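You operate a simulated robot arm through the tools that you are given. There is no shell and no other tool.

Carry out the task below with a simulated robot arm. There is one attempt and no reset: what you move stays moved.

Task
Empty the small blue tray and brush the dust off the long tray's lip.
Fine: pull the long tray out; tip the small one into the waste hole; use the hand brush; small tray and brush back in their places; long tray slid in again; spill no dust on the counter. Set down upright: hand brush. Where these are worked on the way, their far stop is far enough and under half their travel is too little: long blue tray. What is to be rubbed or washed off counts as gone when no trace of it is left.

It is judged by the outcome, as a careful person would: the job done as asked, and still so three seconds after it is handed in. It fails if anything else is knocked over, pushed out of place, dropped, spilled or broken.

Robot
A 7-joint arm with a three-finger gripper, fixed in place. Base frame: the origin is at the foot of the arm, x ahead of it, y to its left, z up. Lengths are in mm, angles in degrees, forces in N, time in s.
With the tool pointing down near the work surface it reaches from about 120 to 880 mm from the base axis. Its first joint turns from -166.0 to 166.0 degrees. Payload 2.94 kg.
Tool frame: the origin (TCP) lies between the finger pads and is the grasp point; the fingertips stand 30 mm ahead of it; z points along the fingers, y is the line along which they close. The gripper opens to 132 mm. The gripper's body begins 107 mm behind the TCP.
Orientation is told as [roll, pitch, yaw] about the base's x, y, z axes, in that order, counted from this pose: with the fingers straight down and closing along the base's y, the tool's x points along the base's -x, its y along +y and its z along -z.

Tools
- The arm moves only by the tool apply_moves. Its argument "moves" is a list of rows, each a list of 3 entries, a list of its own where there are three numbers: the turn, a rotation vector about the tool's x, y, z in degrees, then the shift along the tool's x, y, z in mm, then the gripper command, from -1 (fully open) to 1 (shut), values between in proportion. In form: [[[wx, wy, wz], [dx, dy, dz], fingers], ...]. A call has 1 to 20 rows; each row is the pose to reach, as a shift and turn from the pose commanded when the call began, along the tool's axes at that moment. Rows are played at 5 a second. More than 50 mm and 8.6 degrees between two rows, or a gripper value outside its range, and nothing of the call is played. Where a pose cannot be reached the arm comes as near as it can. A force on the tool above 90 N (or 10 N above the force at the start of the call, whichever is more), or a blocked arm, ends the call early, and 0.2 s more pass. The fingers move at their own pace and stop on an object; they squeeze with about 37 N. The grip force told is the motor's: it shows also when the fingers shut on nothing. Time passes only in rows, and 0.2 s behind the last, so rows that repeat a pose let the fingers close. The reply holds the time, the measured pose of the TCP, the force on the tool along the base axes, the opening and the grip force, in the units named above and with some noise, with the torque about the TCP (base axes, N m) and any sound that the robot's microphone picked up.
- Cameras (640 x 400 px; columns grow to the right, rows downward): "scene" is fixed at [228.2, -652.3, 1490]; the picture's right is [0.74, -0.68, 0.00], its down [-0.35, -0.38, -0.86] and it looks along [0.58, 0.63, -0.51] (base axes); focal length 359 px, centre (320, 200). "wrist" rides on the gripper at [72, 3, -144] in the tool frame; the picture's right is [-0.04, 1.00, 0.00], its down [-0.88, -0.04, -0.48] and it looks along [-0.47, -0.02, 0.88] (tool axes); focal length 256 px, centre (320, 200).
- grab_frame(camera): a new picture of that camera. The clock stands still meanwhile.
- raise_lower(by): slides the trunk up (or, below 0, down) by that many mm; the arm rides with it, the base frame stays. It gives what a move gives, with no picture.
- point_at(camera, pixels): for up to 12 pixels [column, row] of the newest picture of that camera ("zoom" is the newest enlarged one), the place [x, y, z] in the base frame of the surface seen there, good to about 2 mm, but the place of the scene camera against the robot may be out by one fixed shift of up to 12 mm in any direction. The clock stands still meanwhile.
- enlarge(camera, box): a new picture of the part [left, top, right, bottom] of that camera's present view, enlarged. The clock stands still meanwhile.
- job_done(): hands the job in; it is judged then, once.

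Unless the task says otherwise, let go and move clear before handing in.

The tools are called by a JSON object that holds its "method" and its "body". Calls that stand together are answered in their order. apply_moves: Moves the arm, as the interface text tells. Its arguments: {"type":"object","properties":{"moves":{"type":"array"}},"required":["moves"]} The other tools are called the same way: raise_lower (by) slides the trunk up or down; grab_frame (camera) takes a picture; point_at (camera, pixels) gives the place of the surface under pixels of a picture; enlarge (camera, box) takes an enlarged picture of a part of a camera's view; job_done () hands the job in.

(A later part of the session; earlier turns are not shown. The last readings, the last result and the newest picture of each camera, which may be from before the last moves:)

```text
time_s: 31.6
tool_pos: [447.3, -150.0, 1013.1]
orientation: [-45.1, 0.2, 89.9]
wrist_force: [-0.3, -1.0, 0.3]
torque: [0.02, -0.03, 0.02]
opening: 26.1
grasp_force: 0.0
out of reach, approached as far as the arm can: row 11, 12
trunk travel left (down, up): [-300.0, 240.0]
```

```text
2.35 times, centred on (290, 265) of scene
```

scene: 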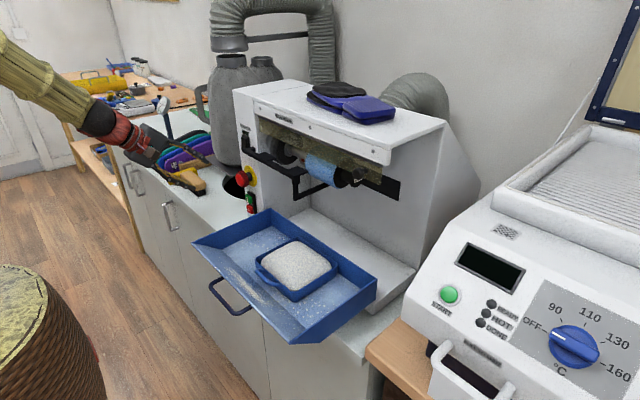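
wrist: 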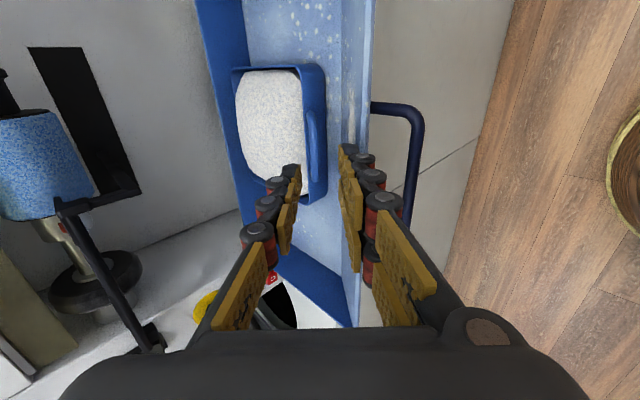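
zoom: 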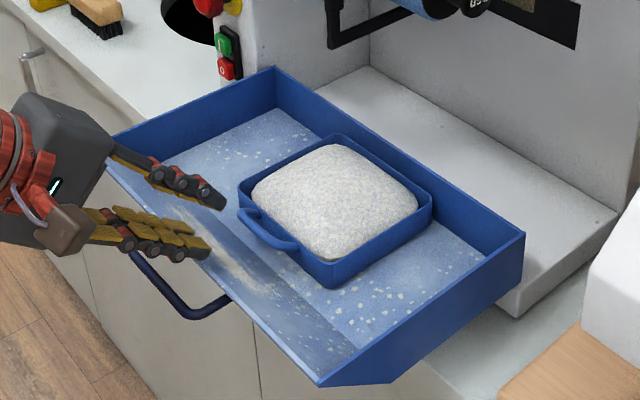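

The fingers straddle the line of the small tray's handle bar (310,150). The reply warned of unreachable poses in rows 11–12 of the crossing, so I need to find a safe carrying path. First I'll measure the obstacles and the handle.

{"method": "point_at", "body": {"camera": "wrist", "pixels": [[313, 150], [310, 120], [316, 180], [325, 150], [75, 215], [110, 270], [150, 330], [210, 305], [100, 195], [135, 180], [297, 80], [345, 100]]}}

{"method": "enlarge", "body": {"camera": "wrist", "box": [220, 50, 380, 210]}}

{"method": "enlarge", "body": {"camera": "scene", "box": [220, 120, 340, 230]}}

{"method": "point_at", "body": {"camera": "zoom", "pixels": [[105, 320], [130, 290], [125, 350], [165, 390], [400, 320], [400, 380], [395, 300], [150, 190], [260, 230], [420, 390], [560, 340], [480, 370]]}}

```text
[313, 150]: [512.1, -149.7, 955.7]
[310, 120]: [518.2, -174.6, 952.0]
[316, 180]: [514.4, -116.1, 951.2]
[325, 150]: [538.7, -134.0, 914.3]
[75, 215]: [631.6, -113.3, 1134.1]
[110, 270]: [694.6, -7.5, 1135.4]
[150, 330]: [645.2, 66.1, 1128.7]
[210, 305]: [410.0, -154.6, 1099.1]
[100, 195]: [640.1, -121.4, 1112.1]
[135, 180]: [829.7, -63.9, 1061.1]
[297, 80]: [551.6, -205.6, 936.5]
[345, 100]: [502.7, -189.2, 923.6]
```

```text
2.50 times, centred on (300, 130) of wrist
```

zoom: 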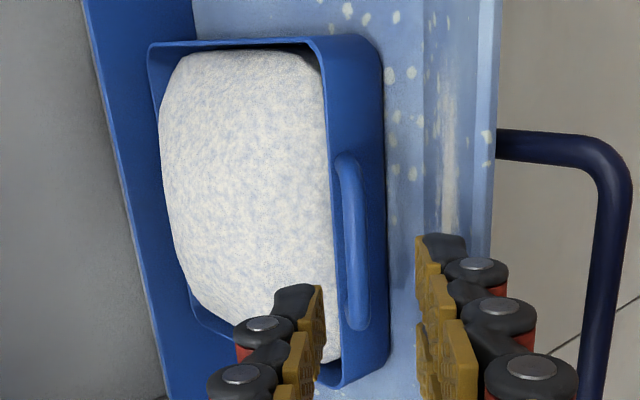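

```text
3.64 times, centred on (280, 175) of scene
```

zoom: 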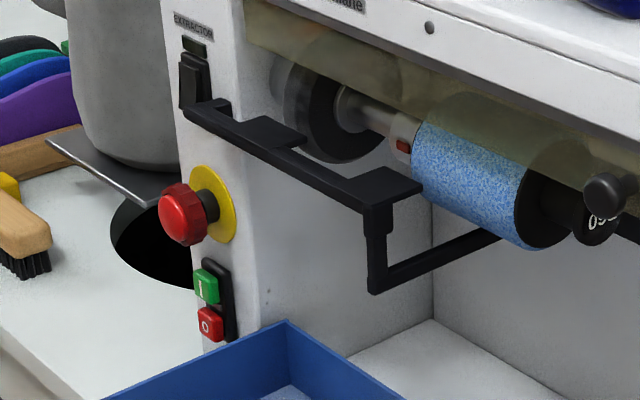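

```text
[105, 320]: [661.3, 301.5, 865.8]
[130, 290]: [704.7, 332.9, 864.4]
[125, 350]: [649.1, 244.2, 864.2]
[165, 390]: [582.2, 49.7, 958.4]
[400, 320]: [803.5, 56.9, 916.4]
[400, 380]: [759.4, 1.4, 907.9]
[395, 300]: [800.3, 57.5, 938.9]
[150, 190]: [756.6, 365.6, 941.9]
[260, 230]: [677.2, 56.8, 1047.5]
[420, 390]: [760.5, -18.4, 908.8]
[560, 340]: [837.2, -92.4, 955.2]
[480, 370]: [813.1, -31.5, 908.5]
```

I still need the positions of the red button (185,215) and the guard's lower leg (378,285) in the same zoom.

{"method": "point_at", "body": {"camera": "zoom", "pixels": [[185, 215], [170, 225], [205, 200], [378, 285], [378, 215], [420, 275], [205, 285], [210, 325], [250, 135], [330, 185], [215, 180], [285, 330]]}}

```text
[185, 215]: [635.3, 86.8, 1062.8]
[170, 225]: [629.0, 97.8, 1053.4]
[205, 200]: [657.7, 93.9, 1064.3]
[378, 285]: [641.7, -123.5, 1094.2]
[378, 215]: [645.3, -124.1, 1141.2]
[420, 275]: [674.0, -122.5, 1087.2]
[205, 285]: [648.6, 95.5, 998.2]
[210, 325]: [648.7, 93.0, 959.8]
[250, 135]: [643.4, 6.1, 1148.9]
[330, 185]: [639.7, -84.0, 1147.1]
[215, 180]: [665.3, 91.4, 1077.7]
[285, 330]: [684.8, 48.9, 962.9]
```

The button is at x≥620 (y 75–115, z 1030–1080) and the guard bottom at z≈1080, x≥630, so the loaded tray must cross with its handle at x≤450. I'll raise the trunk by 150 to make that close-in path reachable and test it empty.

{"method": "raise_lower", "body": {"by": 150}}

{"method": "apply_moves", "body": {"moves": [[[0, 0, 0], [0, 30, 30], 0.6], [[0, 0, 0], [0, 60, 60], 0.6], [[0, 0, 0], [0, 82, 82], 0.6], [[0, 0, 0], [-45, 82, 82], 0.6], [[0, 0, 0], [-90, 82, 82], 0.6], [[0, 0, 0], [-135, 82, 82], 0.6], [[0, 0, 0], [-180, 82, 82], 0.6], [[0, 0, 0], [-225, 82, 82], 0.6], [[0, 0, 0], [-270, 82, 82], 0.6], [[0, 0, 0], [-315, 82, 82], 0.6], [[0, 0, 0], [-360, 82, 82], 0.6], [[0, 0, 0], [-400, 82, 82], 0.6], [[0, 0, 0], [-400, 82, 82], 0.6]]}}

```text
time_s: 33.4
tool_pos: [447.2, -149.1, 1163.1]
orientation: [-45.0, 0.1, 90.1]
wrist_force: [0.3, -1.2, 0.3]
torque: [0.01, 0.01, -0.02]
opening: 26.4
grasp_force: 0.1
trunk travel left (down, up): [-450.0, 90.0]
```

```text
time_s: 36.2
tool_pos: [449.8, 247.9, 1048.6]
orientation: [-45.1, 0.2, 90.0]
wrist_force: [-0.3, 0.5, 0.3]
torque: [0.0, 0.04, 0.0]
opening: 26.3
grasp_force: 0.1
trunk travel left (down, up): [-450.0, 90.0]
```

The whole crossing at x≈449, z≈1048 is reachable with the trunk raised. I'll check that the pour pose and roll still work from this trunk height.

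{"method": "apply_moves", "body": {"moves": [[[0, 0, 0], [0, -20.4, 36.2], 0.6], [[0, 0, 0], [0, -40.8, 72.4], 0.6], [[0, 0, 0], [0, -61.2, 108.6], 0.6], [[0, 0, 0], [0, -81.6, 144.8], 0.6], [[0, 0, 0], [0, -102, 181], 0.6], [[0, 0, 0], [0, -122.4, 217], 0.6], [[0, 0, 0], [-2, -142.8, 253], 0.6], [[0, 0, 0], [-2, -142.8, 253], 0.6]]}}

{"method": "apply_moves", "body": {"moves": [[[0, 5.3, -5.3], [-5, 0, 0], 0.6], [[0, 10.6, -10.6], [-10, 0, 0], 0.6], [[0, 15.9, -15.9], [-15, 0, 0], 0.6], [[0, 21.2, -21.2], [-20, 0, 0], 0.6], [[0, 26.5, -26.5], [-25, 0, 0], 0.6], [[0, 31.8, -31.8], [-30, 0, 0], 0.6], [[0, 37.1, -37.1], [-35, 0, 0], 0.6], [[0, 42.4, -42.4], [-40, 0, 0], 0.6], [[0, 47.7, -47.7], [-45, 0, 0], 0.6], [[0, 53, -53], [-50, 0, 0], 0.6], [[0, 58.3, -58.3], [-55, 0, 0], 0.6], [[0, 63.6, -63.6], [-60, 0, 0], 0.6], [[0, 67.2, -67.2], [-60, -4, 0], 0.6], [[0, 67.2, -67.2], [-60, -4, 0], 0.6]]}}

{"method": "enlarge", "body": {"camera": "scene", "box": [90, 60, 310, 240]}}

```text
time_s: 38.0
tool_pos: [723.7, 253.5, 970.9]
orientation: [-45.1, 0.1, 89.9]
wrist_force: [-0.6, -0.2, 0.5]
torque: [0.02, -0.03, 0.02]
opening: 26.2
grasp_force: 0.1
trunk travel left (down, up): [-450.0, 90.0]
```

```text
time_s: 41.0
tool_pos: [552.6, 140.1, 970.0]
orientation: [-143.9, 85.8, -5.1]
wrist_force: [0.3, 0.7, -0.1]
torque: [-0.02, -0.02, 0.01]
opening: 26.4
grasp_force: 0.1
out of reach, approached as far as the arm can: row 6, 7, 8, 9, 10, 11, 12, 13, 14
trunk travel left (down, up): [-450.0, 90.0]
```

```text
2.22 times, centred on (200, 150) of scene
```

zoom: 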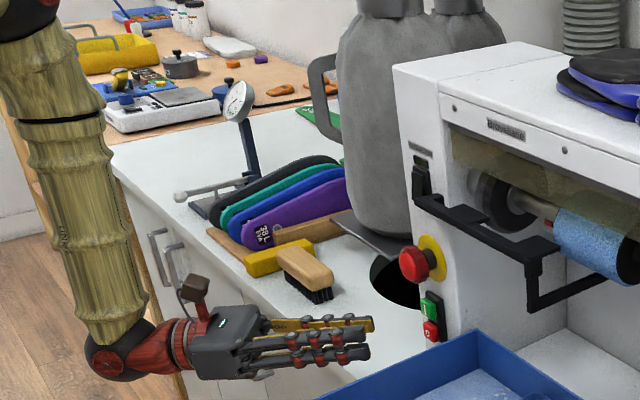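

At this trunk height the roll is not reachable: the arm slid off to (553,140,970) but touched nothing. The pour must be done with the trunk back at 0. I'll make a small reverse move to see which commanded pose counts.

{"method": "apply_moves", "body": {"moves": [[[0, -3.6, 3.6], [0, 0, 0], 0.6]]}}

{"method": "grab_frame", "body": {"camera": "wrist"}}

```text
time_s: 41.4
tool_pos: [552.4, 140.7, 973.2]
orientation: [-86.7, 84.0, 52.4]
wrist_force: [-0.5, -0.1, 0.2]
torque: [-0.01, -0.01, -0.01]
opening: 26.2
grasp_force: 0.1
trunk travel left (down, up): [-450.0, 90.0]
```

```text
taken
```

wrist: 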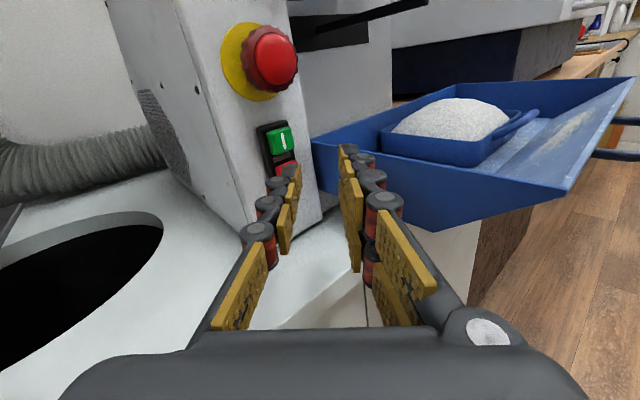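

The commanded pose follows the measured one. The tool points along about (.76,-.65,0) with its x up, so I'll rise and back away while unrolling to the 45° tilt.

{"method": "apply_moves", "body": {"moves": [[[0, 0, 0], [25, 0, -10], 0.6], [[-0.5, -5, 5.8], [30, -1, -20], 0.6], [[-1, -10, 11.6], [40, -1, -30], 0.6], [[-1.5, -15, 17.4], [50, -2, -40], 0.6], [[-2, -20, 23.2], [60, -3, -50], 0.6], [[-2.5, -25, 29], [70, -4, -60], 0.6], [[-3, -30, 34.8], [79, -5, -70], 0.6], [[-3.5, -35, 40.6], [79, -6, -78.6], 0.6], [[-4, -40, 46.4], [79, -7, -78.6], 0.6], [[-4.5, -45, 52.2], [79, -7, -78.6], 0.6], [[-5, -50, 58], [79, -7, -78.6], 0.6], [[-5.4, -54.7, 63.5], [79, -7, -78.6], 0.6], [[-5.4, -54.7, 63.5], [79, -7, -78.6], 0.6]]}}

```text
time_s: 44.2
tool_pos: [495.9, 187.1, 1060.2]
orientation: [-49.4, 1.0, 86.2]
wrist_force: [0.6, 0.0, -1.0]
torque: [-0.01, 0.01, 0.0]
opening: 26.4
grasp_force: 0.1
trunk travel left (down, up): [-450.0, 90.0]
```

Now tilted at about -49/86; I'll correct the orientation to (-45,0,90).

{"method": "apply_moves", "body": {"moves": [[[-4.4, -2.9, -2.5], [0, 0, 0], 0.6], [[-4.4, -2.9, -2.5], [0, 0, 0], 0.6]]}}

```text
time_s: 44.8
tool_pos: [496.2, 189.2, 1060.7]
orientation: [-44.8, 1.1, 90.1]
wrist_force: [-0.1, 0.2, -0.1]
torque: [0.0, 0.0, -0.04]
opening: 26.2
grasp_force: 0.1
trunk travel left (down, up): [-450.0, 90.0]
```

Nearly aligned. I'll remove the last 1° of roll and travel to the pre-grasp point at the small tray's handle.

{"method": "apply_moves", "body": {"moves": [[[0, -0.78, 0.78], [42, 7, -1.5], 0.6], [[0, -0.78, 0.78], [84, 14, -3], 0.6], [[0, -0.78, 0.78], [126, 21, -4.5], 0.6], [[0, -0.78, 0.78], [168, 28, -6], 0.6], [[0, -0.78, 0.78], [210, 35, -7.5], 0.6], [[0, -0.78, 0.78], [252, 42, -9], 0.6], [[0, -0.78, 0.78], [294, 49, -10.5], 0.6], [[0, -0.78, 0.78], [339, 56, -12], 0.6], [[0, -0.78, 0.78], [339, 56, -12], 0.6]]}}

{"method": "grab_frame", "body": {"camera": "wrist"}}

```text
time_s: 46.8
tool_pos: [445.0, -151.2, 1034.9]
orientation: [-44.8, 0.1, 90.1]
wrist_force: [-0.3, -0.7, -0.5]
torque: [-0.01, 0.02, 0.0]
opening: 26.4
grasp_force: 0.1
trunk travel left (down, up): [-450.0, 90.0]
```

```text
taken
```

wrist: 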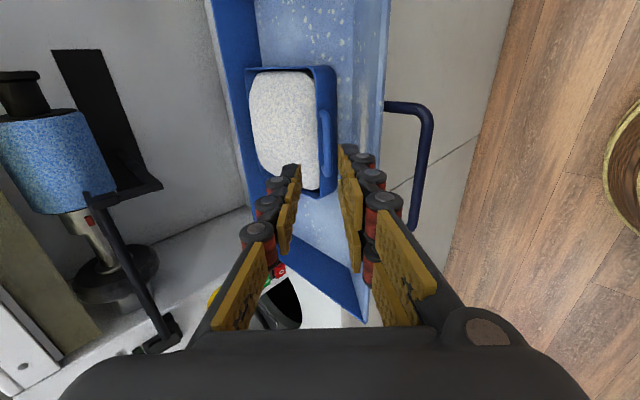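

The fingers point at the handle bar (325,140), about 102 mm ahead. I'll narrow the opening to 18 mm, align, and advance until the bar sits 5 mm ahead of the TCP, without closing yet.

{"method": "apply_moves", "body": {"moves": [[[0, 0, 0], [-3, 11, 10], 0.727], [[0, 0, 0], [-3, 11, 35], 0.727], [[0, 0, 0], [-3, 11, 60], 0.727], [[0, 0, 0], [-3, 11, 75], 0.727], [[0, 0, 0], [-3, 11, 75], 0.727]]}}

{"method": "enlarge", "body": {"camera": "wrist", "box": [220, 60, 420, 260]}}

{"method": "enlarge", "body": {"camera": "scene", "box": [210, 220, 330, 310]}}

```text
time_s: 48.0
tool_pos: [490.5, -147.6, 974.3]
orientation: [-44.9, 0.0, 90.1]
wrist_force: [-1.0, 0.5, -0.3]
torque: [0.02, 0.0, 0.0]
opening: 18.1
grasp_force: 0.1
trunk travel left (down, up): [-450.0, 90.0]
```

```text
2.00 times, centred on (320, 160) of wrist
```

zoom: 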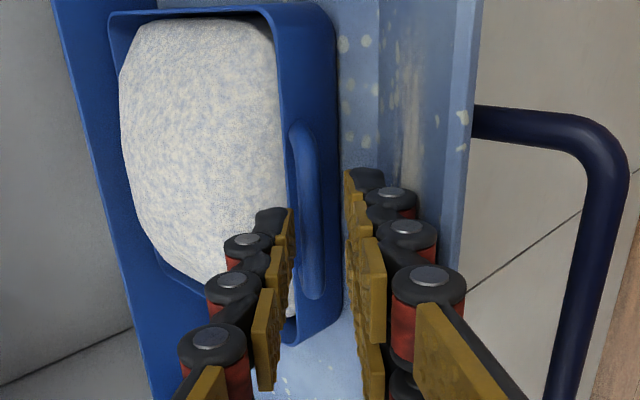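

```text
4.44 times, centred on (270, 265) of scene
```

zoom: 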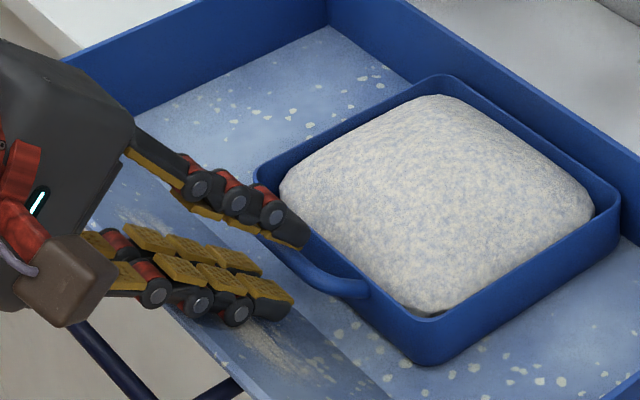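

The bar (zoom 310,230) lies centred between the fingers, 32 mm ahead. I'll go 24 mm further with the opening narrowed to 12, then close.

{"method": "apply_moves", "body": {"moves": [[[0, 0, 0], [0, 0, 5], 0.818], [[0, 0, 0], [0, 0, 12], 0.818], [[0, 0, 0], [0, 0, 18], 0.818], [[0, 0, 0], [0, 0, 24], 0.818], [[0, 0, 0], [0, 0, 24], 1], [[0, 0, 0], [0, 0, 24], 1], [[0, 0, 0], [0, 0, 24], 1]]}}

{"method": "enlarge", "body": {"camera": "wrist", "box": [220, 60, 420, 260]}}

{"method": "enlarge", "body": {"camera": "scene", "box": [210, 220, 330, 310]}}

```text
time_s: 49.6
tool_pos: [507.9, -147.7, 957.4]
orientation: [-44.6, -0.1, 90.0]
wrist_force: [0.8, 0.0, -0.1]
torque: [0.04, 0.03, -0.01]
opening: 0.2
grasp_force: 29.3
trunk travel left (down, up): [-450.0, 90.0]
```

```text
2.00 times, centred on (320, 160) of wrist
```

zoom: 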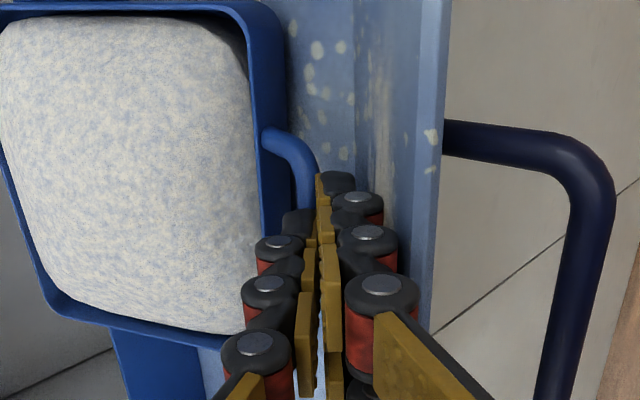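

```text
4.44 times, centred on (270, 265) of scene
```

zoom: 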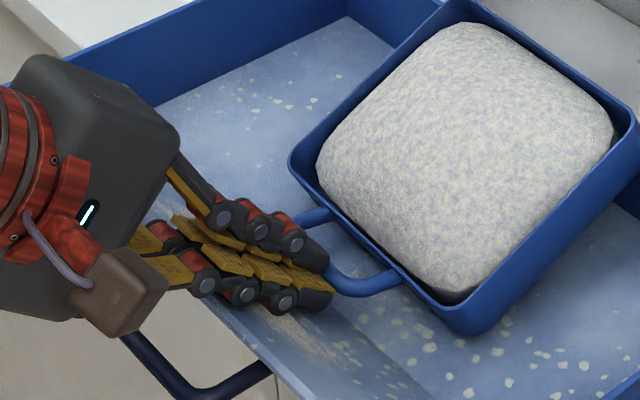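

The fingers shut on nothing (opening 0.2) and the small tray has turned and slid a little instead; the bar now passes under the fingertips near zoom (310,185). No dust appears spilled. I'll open a bit, back off, and re-measure.

{"method": "apply_moves", "body": {"moves": [[[0, 0, 0], [0, 0, -10], 0.8], [[0, 0, 0], [0, 0, -40], 0.727], [[0, 0, 0], [0, 0, -80], 0.727], [[0, 0, 0], [0, 0, -110], 0.727], [[0, 0, 0], [0, 0, -110], 0.727]]}}

{"method": "grab_frame", "body": {"camera": "wrist"}}

{"method": "enlarge", "body": {"camera": "wrist", "box": [220, 40, 380, 200]}}

{"method": "enlarge", "body": {"camera": "scene", "box": [210, 210, 390, 330]}}

```text
time_s: 50.8
tool_pos: [431.6, -148.9, 1035.4]
orientation: [-44.8, -0.1, 90.0]
wrist_force: [-0.4, -0.7, 1.5]
torque: [-0.03, 0.03, 0.03]
opening: 18.2
grasp_force: 0.0
trunk travel left (down, up): [-450.0, 90.0]
```

```text
taken
```

wrist: 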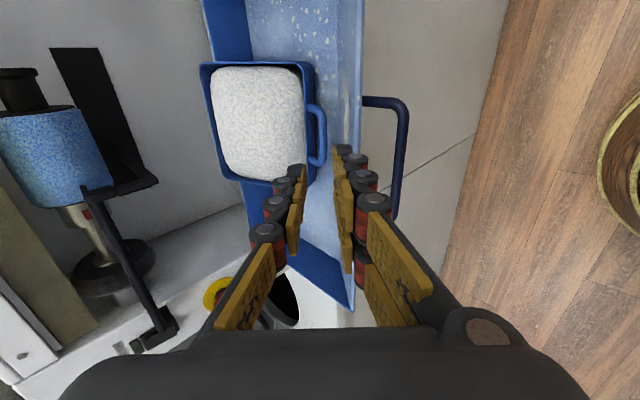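

```text
2.50 times, centred on (300, 120) of wrist
```

zoom: 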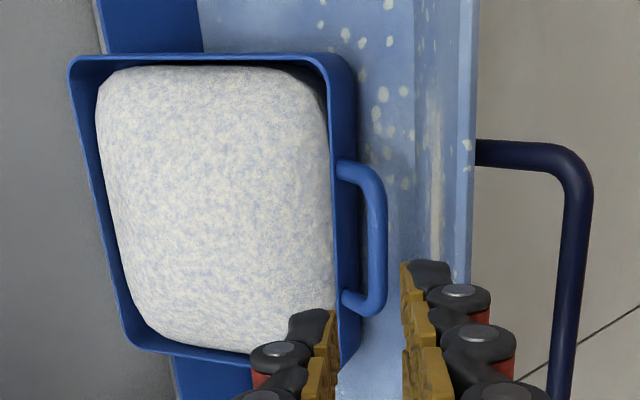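

```text
3.33 times, centred on (300, 270) of scene
```

zoom: 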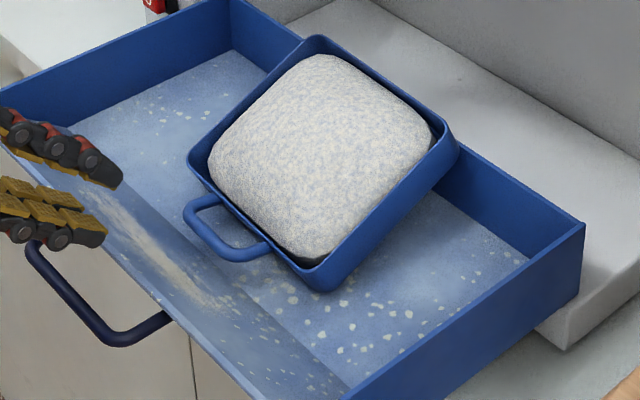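

The small tray now seems tilted, with its far edge up on the long tray's back wall; the dust still appears to be inside. I'll measure its rim corners and handle.

{"method": "point_at", "body": {"camera": "zoom", "pixels": [[190, 160], [312, 40], [452, 140], [318, 275], [225, 245], [200, 210], [255, 250], [320, 150], [584, 225], [400, 100], [300, 288], [440, 180]]}}

{"method": "point_at", "body": {"camera": "wrist", "pixels": [[202, 66], [309, 65], [321, 115], [322, 150], [313, 108], [318, 163], [240, 180], [312, 180], [255, 120], [220, 130], [235, 20], [308, 80]]}}

```text
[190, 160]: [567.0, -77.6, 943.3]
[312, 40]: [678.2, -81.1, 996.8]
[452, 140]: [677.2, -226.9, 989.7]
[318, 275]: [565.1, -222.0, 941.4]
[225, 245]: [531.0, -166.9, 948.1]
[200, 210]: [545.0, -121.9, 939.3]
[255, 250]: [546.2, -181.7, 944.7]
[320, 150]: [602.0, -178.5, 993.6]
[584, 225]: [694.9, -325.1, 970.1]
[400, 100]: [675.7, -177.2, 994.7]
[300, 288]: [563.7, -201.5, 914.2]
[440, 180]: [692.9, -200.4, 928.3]
```

```text
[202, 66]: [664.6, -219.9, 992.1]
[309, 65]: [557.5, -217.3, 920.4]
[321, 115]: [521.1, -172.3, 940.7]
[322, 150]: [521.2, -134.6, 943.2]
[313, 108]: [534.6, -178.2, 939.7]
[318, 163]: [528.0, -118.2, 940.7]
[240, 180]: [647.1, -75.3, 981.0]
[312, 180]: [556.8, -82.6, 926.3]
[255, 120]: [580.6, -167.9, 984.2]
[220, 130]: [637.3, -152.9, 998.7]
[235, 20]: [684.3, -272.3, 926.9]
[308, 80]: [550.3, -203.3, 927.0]
```

The tray sits level in y but nose-up by about 25°, its rear leaning on the long tray's back wall; its dust is still all there. The 12 mm opening was too tight for the bar, so I'll measure the bar very carefully before the next try.

{"method": "enlarge", "body": {"camera": "wrist", "box": [280, 95, 344, 175]}}

{"method": "point_at", "body": {"camera": "zoom", "pixels": [[320, 100], [330, 150], [345, 200], [355, 200], [365, 200], [375, 200], [385, 200], [395, 200], [405, 200], [410, 200], [415, 200], [425, 200]]}}

```text
5.00 times, centred on (312, 135) of wrist
```

zoom: 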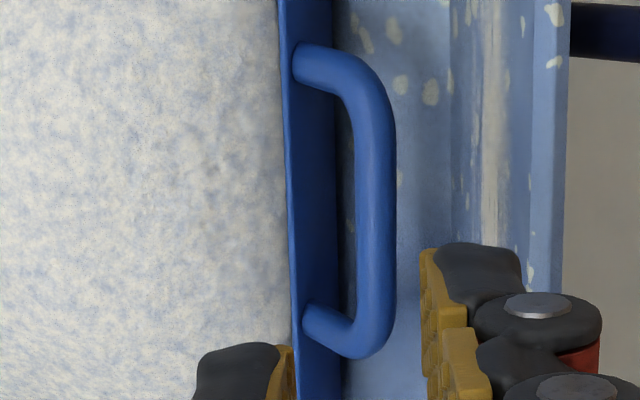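

```text
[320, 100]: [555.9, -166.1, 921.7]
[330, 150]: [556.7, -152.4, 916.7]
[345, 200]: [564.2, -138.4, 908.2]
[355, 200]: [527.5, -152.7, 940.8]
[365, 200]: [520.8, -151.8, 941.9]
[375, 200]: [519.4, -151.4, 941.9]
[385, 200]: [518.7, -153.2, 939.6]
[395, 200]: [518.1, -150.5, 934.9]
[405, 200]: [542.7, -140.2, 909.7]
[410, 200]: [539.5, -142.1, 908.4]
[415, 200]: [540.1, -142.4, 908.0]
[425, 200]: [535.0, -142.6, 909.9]
```

The bar is about 10.5 mm thick, centred at (523,-150.5,938), with only ~30 mm clear between its legs. I'll align to y=-150.5 with a 19 mm opening and stop 25 mm short to check.

{"method": "apply_moves", "body": {"moves": [[[0, 0, 0], [1.6, 4.6, 20], 0.712], [[0, 0, 0], [1.6, 4.6, 50], 0.712], [[0, 0, 0], [1.6, 4.6, 80], 0.712], [[0, 0, 0], [1.6, 4.6, 97], 0.712], [[0, 0, 0], [1.6, 4.6, 97], 0.712]]}}

{"method": "enlarge", "body": {"camera": "wrist", "box": [260, 80, 400, 200]}}

{"method": "point_at", "body": {"camera": "zoom", "pixels": [[180, 150], [200, 160], [220, 160], [240, 160], [180, 200], [200, 210], [220, 220], [240, 230], [150, 100], [150, 250], [130, 200], [260, 200]]}}

{"method": "enlarge", "body": {"camera": "scene", "box": [220, 210, 340, 310]}}

```text
time_s: 52.0
tool_pos: [497.4, -151.6, 963.0]
orientation: [-44.9, 0.0, 89.9]
wrist_force: [2.1, 0.5, 1.4]
torque: [-0.02, -0.02, -0.01]
opening: 17.6
grasp_force: 0.0
trunk travel left (down, up): [-450.0, 90.0]
```

```text
3.33 times, centred on (330, 140) of wrist
```

zoom: 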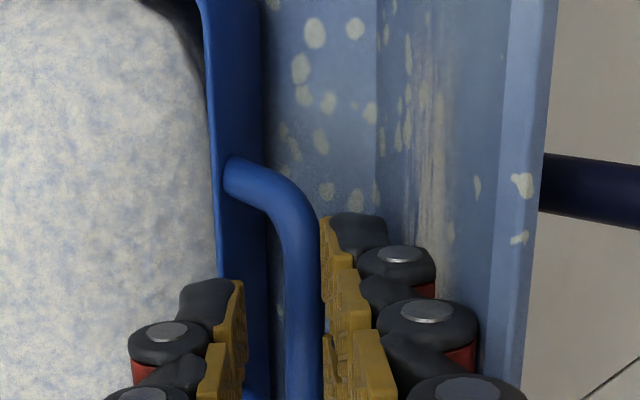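

```text
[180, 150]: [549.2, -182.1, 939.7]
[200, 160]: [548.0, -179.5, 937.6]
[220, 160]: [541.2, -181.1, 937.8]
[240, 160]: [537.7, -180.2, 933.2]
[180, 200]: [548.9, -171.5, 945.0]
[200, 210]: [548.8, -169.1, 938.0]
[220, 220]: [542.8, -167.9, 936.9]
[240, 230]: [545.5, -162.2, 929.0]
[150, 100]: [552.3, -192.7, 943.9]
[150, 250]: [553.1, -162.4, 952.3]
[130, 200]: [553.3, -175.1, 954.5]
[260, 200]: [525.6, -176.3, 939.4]
```

```text
4.00 times, centred on (280, 260) of scene
```

zoom: 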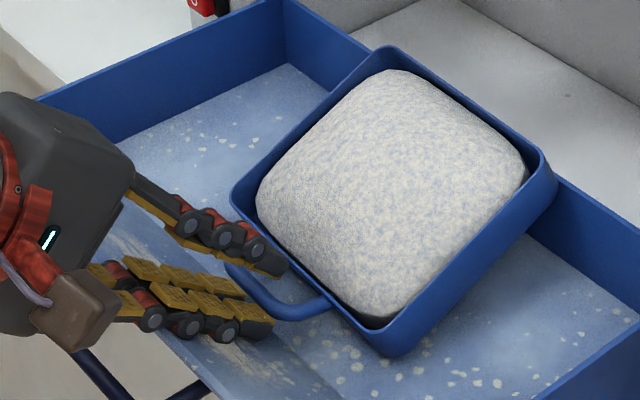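

In the zoom the bar (285–322) is nearly against the right-hand finger (325), with 8 mm spare on the left. I'll back up 10 mm, shift 3.5 mm to the right (tool +y), and look again.

{"method": "apply_moves", "body": {"moves": [[[0, 0, 0], [0, 0, -8], 0.712], [[0, 0, 0], [0, 3.5, -8], 0.697], [[0, 0, 0], [0, 3.5, 0], 0.697], [[0, 0, 0], [0, 3.5, 0], 0.697]]}}

{"method": "enlarge", "body": {"camera": "wrist", "box": [260, 80, 400, 200]}}

```text
time_s: 53.0
tool_pos: [495.7, -150.2, 961.2]
orientation: [-44.9, 0.1, 90.1]
wrist_force: [4.3, -0.3, 7.5]
torque: [0.01, 0.23, -0.02]
opening: 15.6
grasp_force: 0.1
trunk travel left (down, up): [-450.0, 90.0]
```

```text
3.33 times, centred on (330, 140) of wrist
```

zoom: 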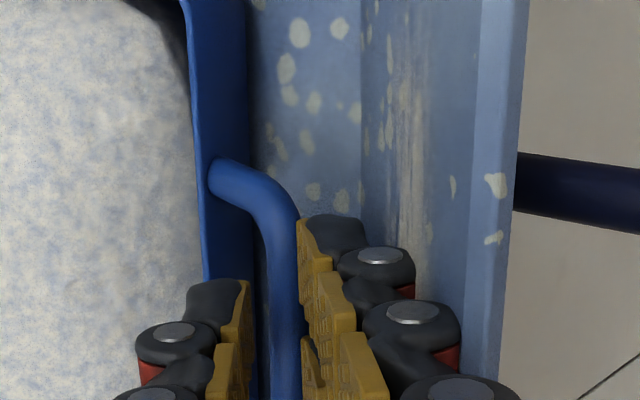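

The opening has been pressed to 15.6 with force on the tool: the lower finger's knuckles touch the long tray's lip, which also explains the first failure. I'll back out and steepen the tool to 25° from vertical, which clears the lip, and re-approach.

{"method": "apply_moves", "body": {"moves": [[[0, 0, 0], [0, -3, -20], 0.667], [[0, 0, 0], [0, -6, -50], 0.667], [[-7, 0, 0], [0, -15, -65], 0.667], [[-14, 0, 0], [0, -23.5, -50], 0.667], [[-20, 0, 0], [0.3, -23.5, -35], 0.667], [[-20, 0, 0], [0.3, -23.5, -20.3], 0.667], [[-20, 0, 0], [0.3, -23.5, -20.3], 0.667]]}}

{"method": "grab_frame", "body": {"camera": "wrist"}}

{"method": "enlarge", "body": {"camera": "wrist", "box": [240, 80, 400, 200]}}

{"method": "enlarge", "body": {"camera": "scene", "box": [220, 210, 340, 310]}}

```text
time_s: 54.6
tool_pos: [494.7, -151.8, 993.6]
orientation: [-24.7, 0.0, 90.0]
wrist_force: [0.1, -0.5, 0.3]
torque: [0.02, 0.0, 0.01]
opening: 22.0
grasp_force: 0.1
trunk travel left (down, up): [-450.0, 90.0]
```

```text
taken
```

wrist: 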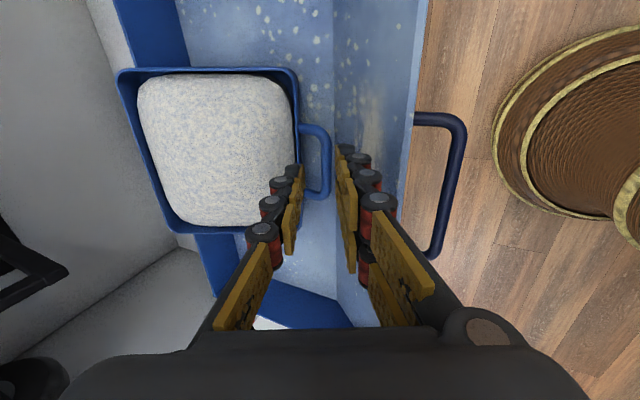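

```text
3.33 times, centred on (320, 140) of wrist
```

zoom: 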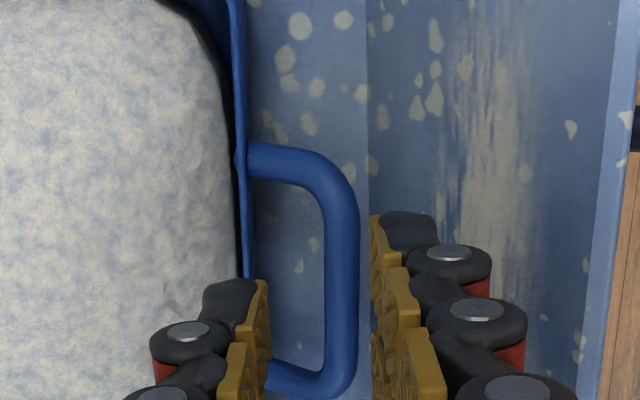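

```text
4.00 times, centred on (280, 260) of scene
```

zoom: 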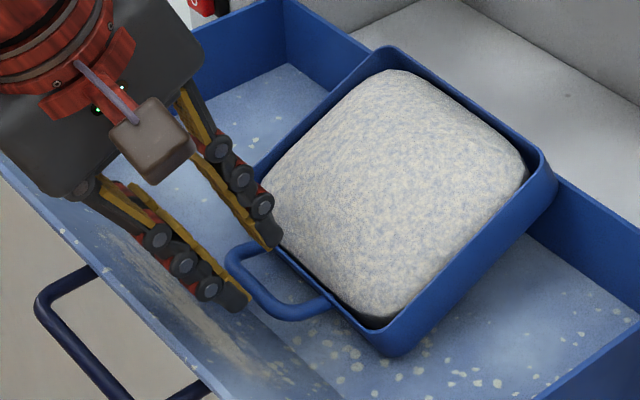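

In this view the bar (zoom 325–358) is off-centre to the right of the finger midline (320). The tray may have shifted, so I'll re-measure the bar here.

{"method": "point_at", "body": {"camera": "zoom", "pixels": [[328, 250], [335, 250], [342, 250], [350, 250], [356, 250], [342, 200], [342, 300], [335, 350], [270, 160], [285, 375], [300, 250], [238, 200]]}}

{"method": "point_at", "body": {"camera": "wrist", "pixels": [[118, 72], [293, 72], [300, 100], [170, 225], [245, 230], [205, 135], [404, 150], [420, 60], [180, 150], [250, 150], [300, 150], [340, 60]]}}

```text
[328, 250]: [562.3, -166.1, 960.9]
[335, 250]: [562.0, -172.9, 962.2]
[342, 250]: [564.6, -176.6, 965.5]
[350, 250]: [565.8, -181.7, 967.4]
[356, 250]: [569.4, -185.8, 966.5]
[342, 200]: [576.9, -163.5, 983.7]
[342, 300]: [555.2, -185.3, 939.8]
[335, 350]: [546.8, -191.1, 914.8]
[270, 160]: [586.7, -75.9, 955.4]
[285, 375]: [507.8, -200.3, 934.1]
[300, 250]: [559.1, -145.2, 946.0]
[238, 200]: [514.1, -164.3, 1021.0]
```

```text
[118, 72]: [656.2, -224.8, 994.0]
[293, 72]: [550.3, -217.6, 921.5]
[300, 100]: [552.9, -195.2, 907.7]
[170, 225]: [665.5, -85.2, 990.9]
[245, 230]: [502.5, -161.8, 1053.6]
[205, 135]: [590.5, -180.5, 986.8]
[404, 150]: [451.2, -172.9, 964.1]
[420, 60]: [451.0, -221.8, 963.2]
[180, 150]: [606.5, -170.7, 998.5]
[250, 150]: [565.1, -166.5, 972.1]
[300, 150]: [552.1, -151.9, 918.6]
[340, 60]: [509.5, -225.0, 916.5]
```

Those zoom points fell on the scene zoom; I'll repeat the wrist zoom and query that.

{"method": "enlarge", "body": {"camera": "wrist", "box": [240, 80, 400, 200]}}

{"method": "point_at", "body": {"camera": "zoom", "pixels": [[328, 250], [335, 250], [342, 250], [350, 250], [356, 250], [342, 200], [342, 300], [335, 350], [270, 160], [285, 375], [280, 250], [243, 200]]}}

```text
3.33 times, centred on (320, 140) of wrist
```

zoom: 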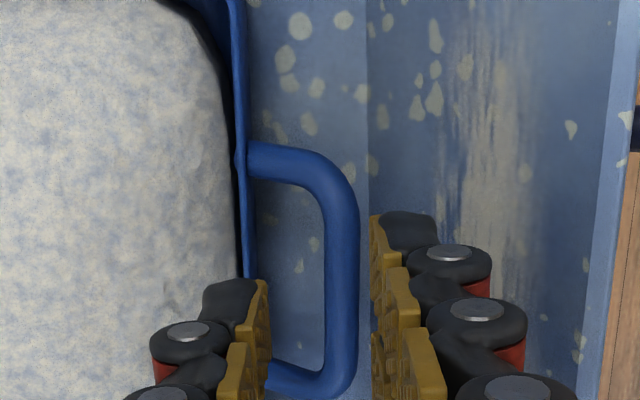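

```text
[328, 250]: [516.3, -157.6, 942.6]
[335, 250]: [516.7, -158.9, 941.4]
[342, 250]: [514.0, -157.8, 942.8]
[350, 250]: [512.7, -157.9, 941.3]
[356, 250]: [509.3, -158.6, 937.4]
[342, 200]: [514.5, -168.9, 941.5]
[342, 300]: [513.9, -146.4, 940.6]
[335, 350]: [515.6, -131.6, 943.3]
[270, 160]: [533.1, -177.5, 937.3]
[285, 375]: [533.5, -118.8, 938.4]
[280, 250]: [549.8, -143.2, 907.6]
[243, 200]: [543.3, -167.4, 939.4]
```

The bar is really at about (514.5,-148,937.5); the tray had been dragged 9 mm towards me. I'll shift to it (tool y +5.5) and advance 45 mm, then verify before closing.

{"method": "apply_moves", "body": {"moves": [[[0, 0, 0], [-3.8, 5.5, 0], 0.697], [[0, 0, 0], [-3.8, 5.5, 15], 0.697], [[0, 0, 0], [-3.8, 5.5, 30], 0.697], [[0, 0, 0], [-3.8, 5.5, 45], 0.697], [[0, 0, 0], [-3.8, 5.5, 45], 0.697]]}}

{"method": "enlarge", "body": {"camera": "wrist", "box": [240, 80, 400, 200]}}

{"method": "enlarge", "body": {"camera": "scene", "box": [220, 210, 340, 310]}}

```text
time_s: 55.8
tool_pos: [512.6, -144.3, 949.6]
orientation: [-24.9, 0.0, 90.0]
wrist_force: [1.2, -0.2, 3.6]
torque: [-0.01, 0.0, -0.01]
opening: 20.2
grasp_force: 0.0
trunk travel left (down, up): [-450.0, 90.0]
```

```text
3.33 times, centred on (320, 140) of wrist
```

zoom: 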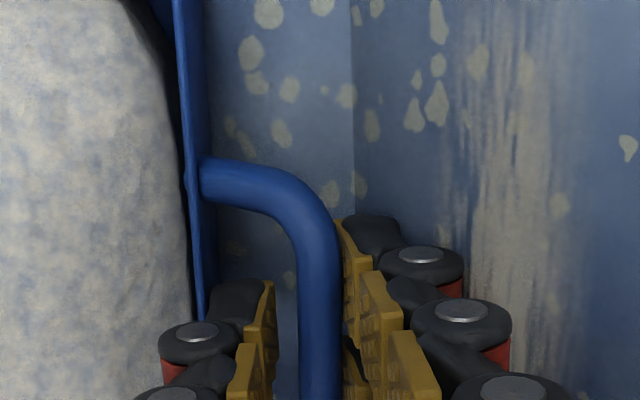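

```text
4.00 times, centred on (280, 260) of scene
```

zoom: 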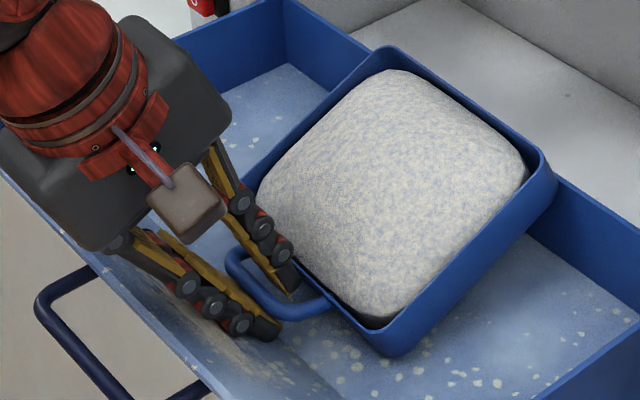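

The bar (zoom 300–340) is between the two fingers (272 and 345). I'll close now.

{"method": "apply_moves", "body": {"moves": [[[0, 0, 0], [0, 1, 0], 0.8], [[0, 0, 0], [0, 1, 0], 1], [[0, 0, 0], [0, 1, 0], 1], [[0, 0, 0], [0, 1, 0], 1]]}}

{"method": "enlarge", "body": {"camera": "wrist", "box": [240, 80, 400, 200]}}

{"method": "enlarge", "body": {"camera": "scene", "box": [220, 210, 340, 310]}}

```text
time_s: 56.8
tool_pos: [510.1, -145.6, 948.6]
orientation: [-24.9, 0.0, 90.0]
wrist_force: [3.0, -0.2, 2.1]
torque: [-0.11, -0.07, -0.03]
opening: 7.7
grasp_force: 36.0
trunk travel left (down, up): [-450.0, 90.0]
```

```text
3.33 times, centred on (320, 140) of wrist
```

zoom: 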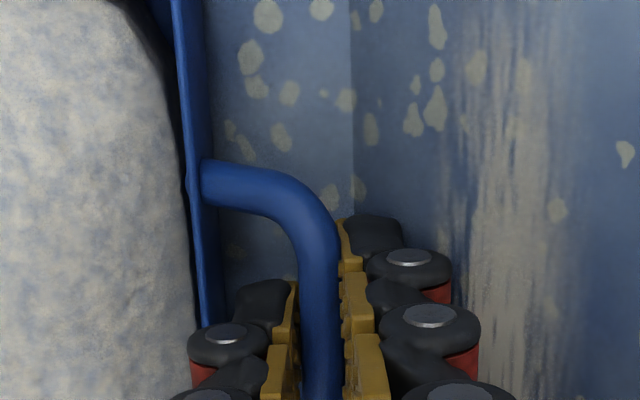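

```text
4.00 times, centred on (280, 260) of scene
```

zoom: 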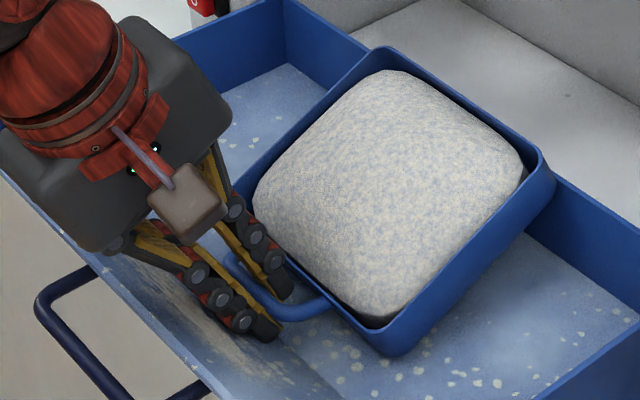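

The bar is gripped (opening 7.7, 36 N). I'll lift 15 mm slowly and see how the tray follows.

{"method": "apply_moves", "body": {"moves": [[[0, 0, 0], [0, -1.2, -2.6], 1], [[0, 0, 0], [0, -2.5, -5.4], 1], [[0, 0, 0], [0, -3.8, -8.2], 1], [[0, 0, 0], [0, -5, -10.8], 1], [[0, 0, 0], [0, -6.3, -13.6], 1], [[0, 0, 0], [0, -6.3, -13.6], 1]]}}

{"method": "enlarge", "body": {"camera": "wrist", "box": [100, 40, 400, 240]}}

{"method": "enlarge", "body": {"camera": "scene", "box": [220, 210, 360, 310]}}

```text
time_s: 58.2
tool_pos: [511.8, -147.4, 964.6]
orientation: [-25.0, 0.0, 89.9]
wrist_force: [-0.5, 1.5, -0.8]
torque: [0.12, 0.0, 0.04]
opening: 7.5
grasp_force: 35.2
trunk travel left (down, up): [-450.0, 90.0]
```

```text
2.00 times, centred on (250, 140) of wrist
```

zoom: 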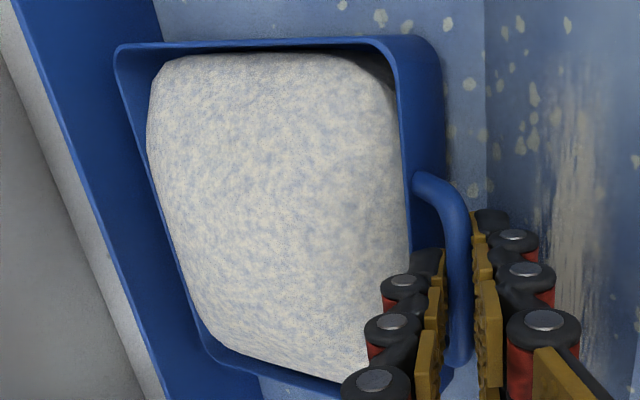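

```text
4.00 times, centred on (290, 260) of scene
```

zoom: 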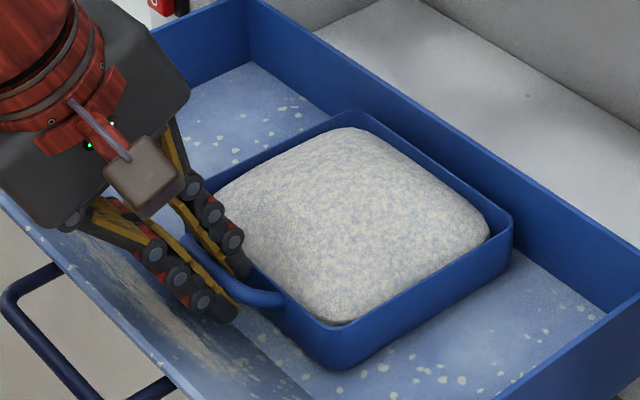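

The tray has settled level on the long tray's floor with all its dust; the bar rotates inside the grip. So I need a deeper grip, with the inner finger bracing against the tray's front wall. I'll loosen to 12 mm, advance 10 mm and regrip.

{"method": "apply_moves", "body": {"moves": [[[0, 0, 0], [0, 0.5, 0], 0.818], [[0, 0, 0], [0, 0.8, 3], 0.818], [[0, 0, 0], [0, 0.8, 7], 0.818], [[0, 0, 0], [0, 0.8, 10], 0.818], [[0, 0, 0], [0, 0.8, 10], 1], [[0, 0, 0], [0, 0.8, 10], 1], [[0, 0, 0], [0, 0.8, 10], 1]]}}

{"method": "enlarge", "body": {"camera": "wrist", "box": [200, 60, 400, 220]}}

{"method": "enlarge", "body": {"camera": "scene", "box": [220, 210, 360, 310]}}

```text
time_s: 59.8
tool_pos: [514.1, -147.7, 953.8]
orientation: [-24.9, -0.1, 90.0]
wrist_force: [0.5, 0.2, 6.4]
torque: [0.17, -0.02, -0.08]
opening: 7.8
grasp_force: 35.4
trunk travel left (down, up): [-450.0, 90.0]
```

```text
2.50 times, centred on (300, 140) of wrist
```

zoom: 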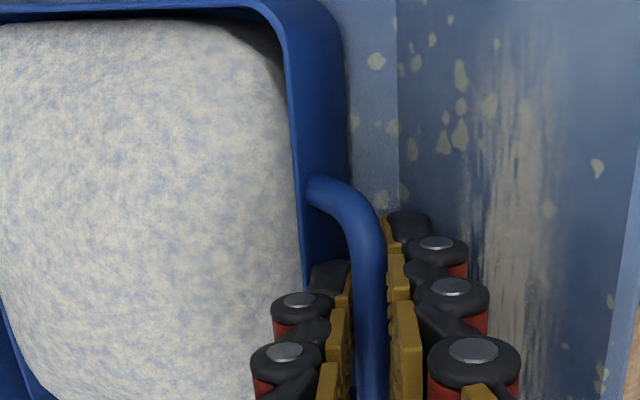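

```text
4.00 times, centred on (290, 260) of scene
```

zoom: 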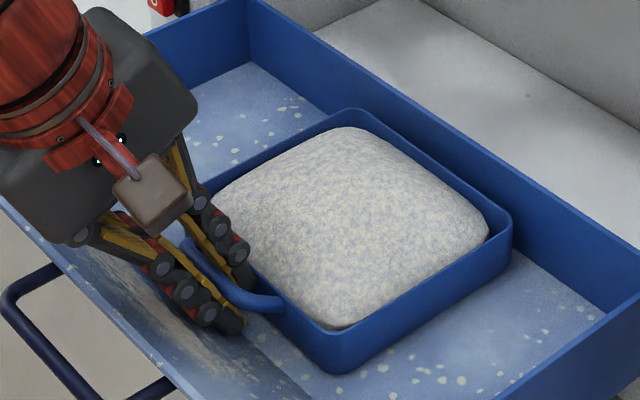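

The grip is deeper now, with the inner finger's tip close to the front wall. I'll lift 25 mm slowly and check for sag.

{"method": "apply_moves", "body": {"moves": [[[0, 0, 0], [0, -2.1, -4.5], 1], [[0, 0, 0], [0, -4.2, -9], 1], [[0, 0, 0], [0, -6.3, -13.6], 1], [[0, 0, 0], [0, -8.4, -18.1], 1], [[0, 0, 0], [0, -10.5, -22.7], 1], [[0, 0, 0], [0, -10.5, -22.7], 1]]}}

{"method": "enlarge", "body": {"camera": "scene", "box": [220, 210, 360, 310]}}

{"method": "point_at", "body": {"camera": "zoom", "pixels": [[350, 113], [508, 220], [335, 332], [330, 370], [500, 270], [360, 200], [240, 290], [420, 320], [280, 330], [460, 210], [400, 150], [220, 190]]}}

{"method": "grab_frame", "body": {"camera": "wrist"}}

```text
time_s: 61.2
tool_pos: [513.8, -147.4, 980.5]
orientation: [-24.8, 0.0, 90.1]
wrist_force: [0.6, -0.2, -1.3]
torque: [-0.02, 0.17, -0.02]
opening: 7.2
grasp_force: 35.4
trunk travel left (down, up): [-450.0, 90.0]
```

```text
4.00 times, centred on (290, 260) of scene
```

zoom: 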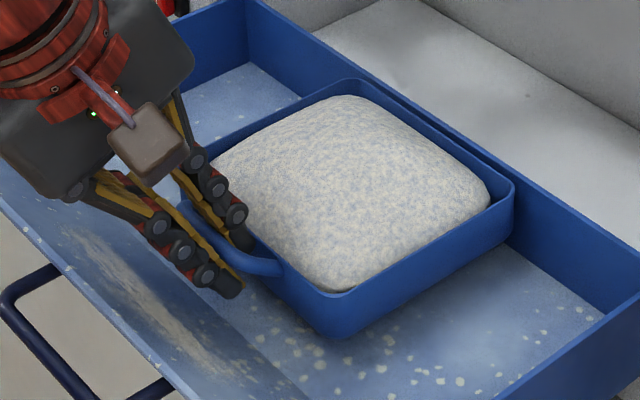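

```text
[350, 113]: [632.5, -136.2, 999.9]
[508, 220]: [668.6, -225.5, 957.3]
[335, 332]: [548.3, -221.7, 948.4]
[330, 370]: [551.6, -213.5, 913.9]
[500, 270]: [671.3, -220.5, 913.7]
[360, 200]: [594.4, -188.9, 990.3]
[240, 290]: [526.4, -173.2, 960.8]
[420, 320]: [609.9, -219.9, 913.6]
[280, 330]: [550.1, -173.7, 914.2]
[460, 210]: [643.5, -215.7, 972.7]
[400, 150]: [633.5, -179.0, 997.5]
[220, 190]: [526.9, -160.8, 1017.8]
```

```text
taken
```

wrist: 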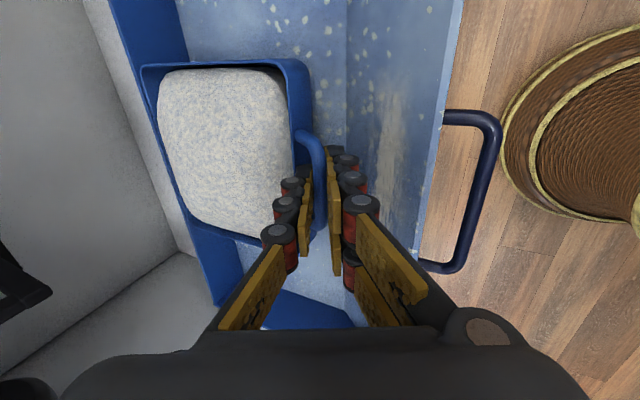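

The tray is off the floor (shadow beneath) and looks nearly level; the torque is just 0.17 N·m. I'll check the rim's heights.

{"method": "point_at", "body": {"camera": "zoom", "pixels": [[330, 297], [345, 296], [508, 186], [490, 200], [345, 80], [420, 130], [470, 235], [400, 285], [340, 325], [505, 220], [300, 285], [360, 88]]}}

```text
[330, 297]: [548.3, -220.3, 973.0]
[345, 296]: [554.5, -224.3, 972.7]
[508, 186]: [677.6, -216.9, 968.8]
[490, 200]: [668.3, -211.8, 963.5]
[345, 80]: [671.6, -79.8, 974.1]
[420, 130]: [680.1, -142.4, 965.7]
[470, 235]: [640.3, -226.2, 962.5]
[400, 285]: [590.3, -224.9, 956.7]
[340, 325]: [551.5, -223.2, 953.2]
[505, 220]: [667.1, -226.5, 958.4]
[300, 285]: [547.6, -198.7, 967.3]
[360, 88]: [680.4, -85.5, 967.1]
```

Front rim z≈973 and rear ≈970, so the tray hangs level. I'll raise it clear of the walls and draw it back to x≈440 smoothly.

{"method": "apply_moves", "body": {"moves": [[[0, 0, 0], [0, -3, -6.5], 1], [[0, 0, 0], [0, -8, -17], 1], [[0, 0, 0], [0, -13.5, -29], 1], [[0, 0, 0], [0, -18.9, -40.9], 1], [[0, 0, 0], [0, -14, -48], 1], [[0, 0, 0], [0, -3, -55], 1], [[0, 0, 0], [0, 8, -62], 1], [[0, 0, 0], [0, 18, -70], 1], [[0, 0, 0], [0, 28, -78], 1], [[0, 0, 0], [0, 36, -86], 1], [[0, 0, 0], [0, 39.9, -90.2], 1], [[0, 0, 0], [0, 39.9, -90.2], 1]]}}

{"method": "grab_frame", "body": {"camera": "scene"}}

{"method": "grab_frame", "body": {"camera": "wrist"}}

```text
time_s: 63.8
tool_pos: [441.0, -148.3, 1046.0]
orientation: [-24.9, 0.0, 90.0]
wrist_force: [-0.6, 1.0, -3.2]
torque: [0.0, 0.16, 0.0]
opening: 7.2
grasp_force: 35.1
trunk travel left (down, up): [-450.0, 90.0]
```

```text
taken
```

scene: 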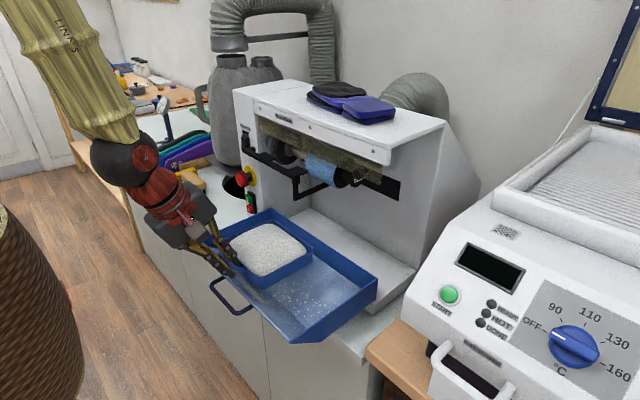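

```text
taken
```

wrist: 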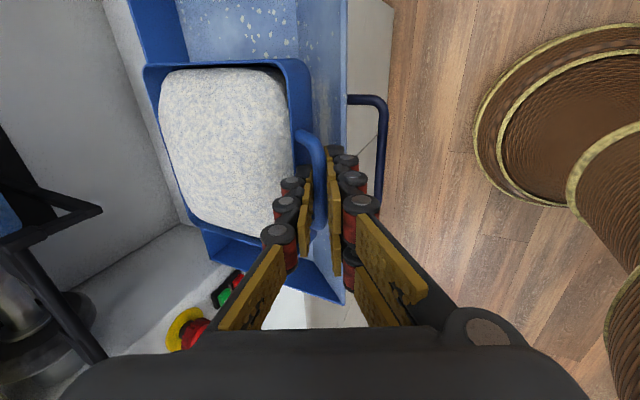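

The tray is held steady and level above the lip. I'll cross to the left in gentle steps.

{"method": "apply_moves", "body": {"moves": [[[0, 0, 0], [-5, 0, 0], 1], [[0, 0, 0], [-15, 0, 0], 1], [[0, 0, 0], [-30, 0, 0], 1], [[0, 0, 0], [-50, 0, 0], 1], [[0, 0, 0], [-72, 0, 0], 1], [[0, 0, 0], [-95, 0, 0], 1], [[0, 0, 0], [-118, 0, 0], 1], [[0, 0, 0], [-141, 0, 0], 1], [[0, 0, 0], [-164, 0, 0], 1], [[0, 0, 0], [-187, 0, 0], 1], [[0, 0, 0], [-210, 0, 0], 1], [[0, 0, 0], [-233, 0, 0], 1], [[0, 0, 0], [-256, 0, 0], 1], [[0, 0, 0], [-280, 0, 0], 1], [[0, 0, 0], [-305, 0, 0], 1], [[0, 0, 0], [-330, 0, 0], 1], [[0, 0, 0], [-355, 0, 0], 1], [[0, 0, 0], [-375, 0, 0], 1], [[0, 0, 0], [-388, 0, 0], 1], [[0, 0, 0], [-394, 0, 0], 1]]}}

{"method": "grab_frame", "body": {"camera": "scene"}}

{"method": "grab_frame", "body": {"camera": "wrist"}}

```text
time_s: 68.0
tool_pos: [440.8, 246.7, 1045.0]
orientation: [-24.9, 0.0, 90.0]
wrist_force: [0.2, -0.2, -3.4]
torque: [0.03, 0.16, -0.02]
opening: 7.3
grasp_force: 35.6
out of reach, approached as far as the arm can: row 9
trunk travel left (down, up): [-450.0, 90.0]
```

```text
taken
```

scene: 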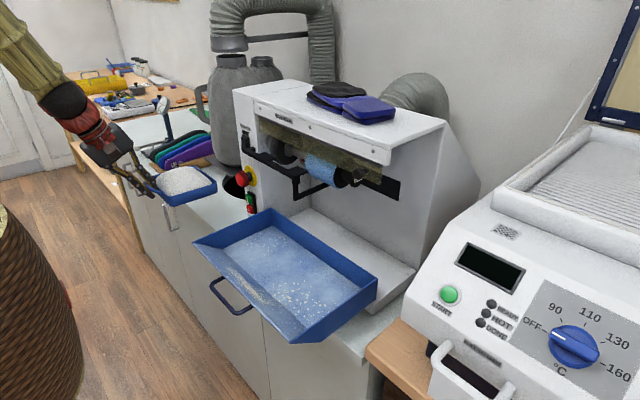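

```text
taken
```

wrist: 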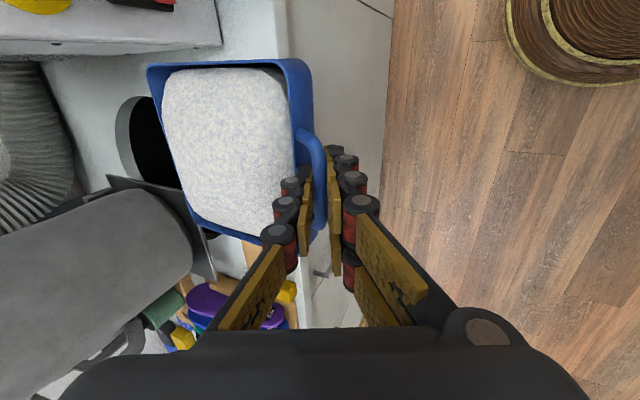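

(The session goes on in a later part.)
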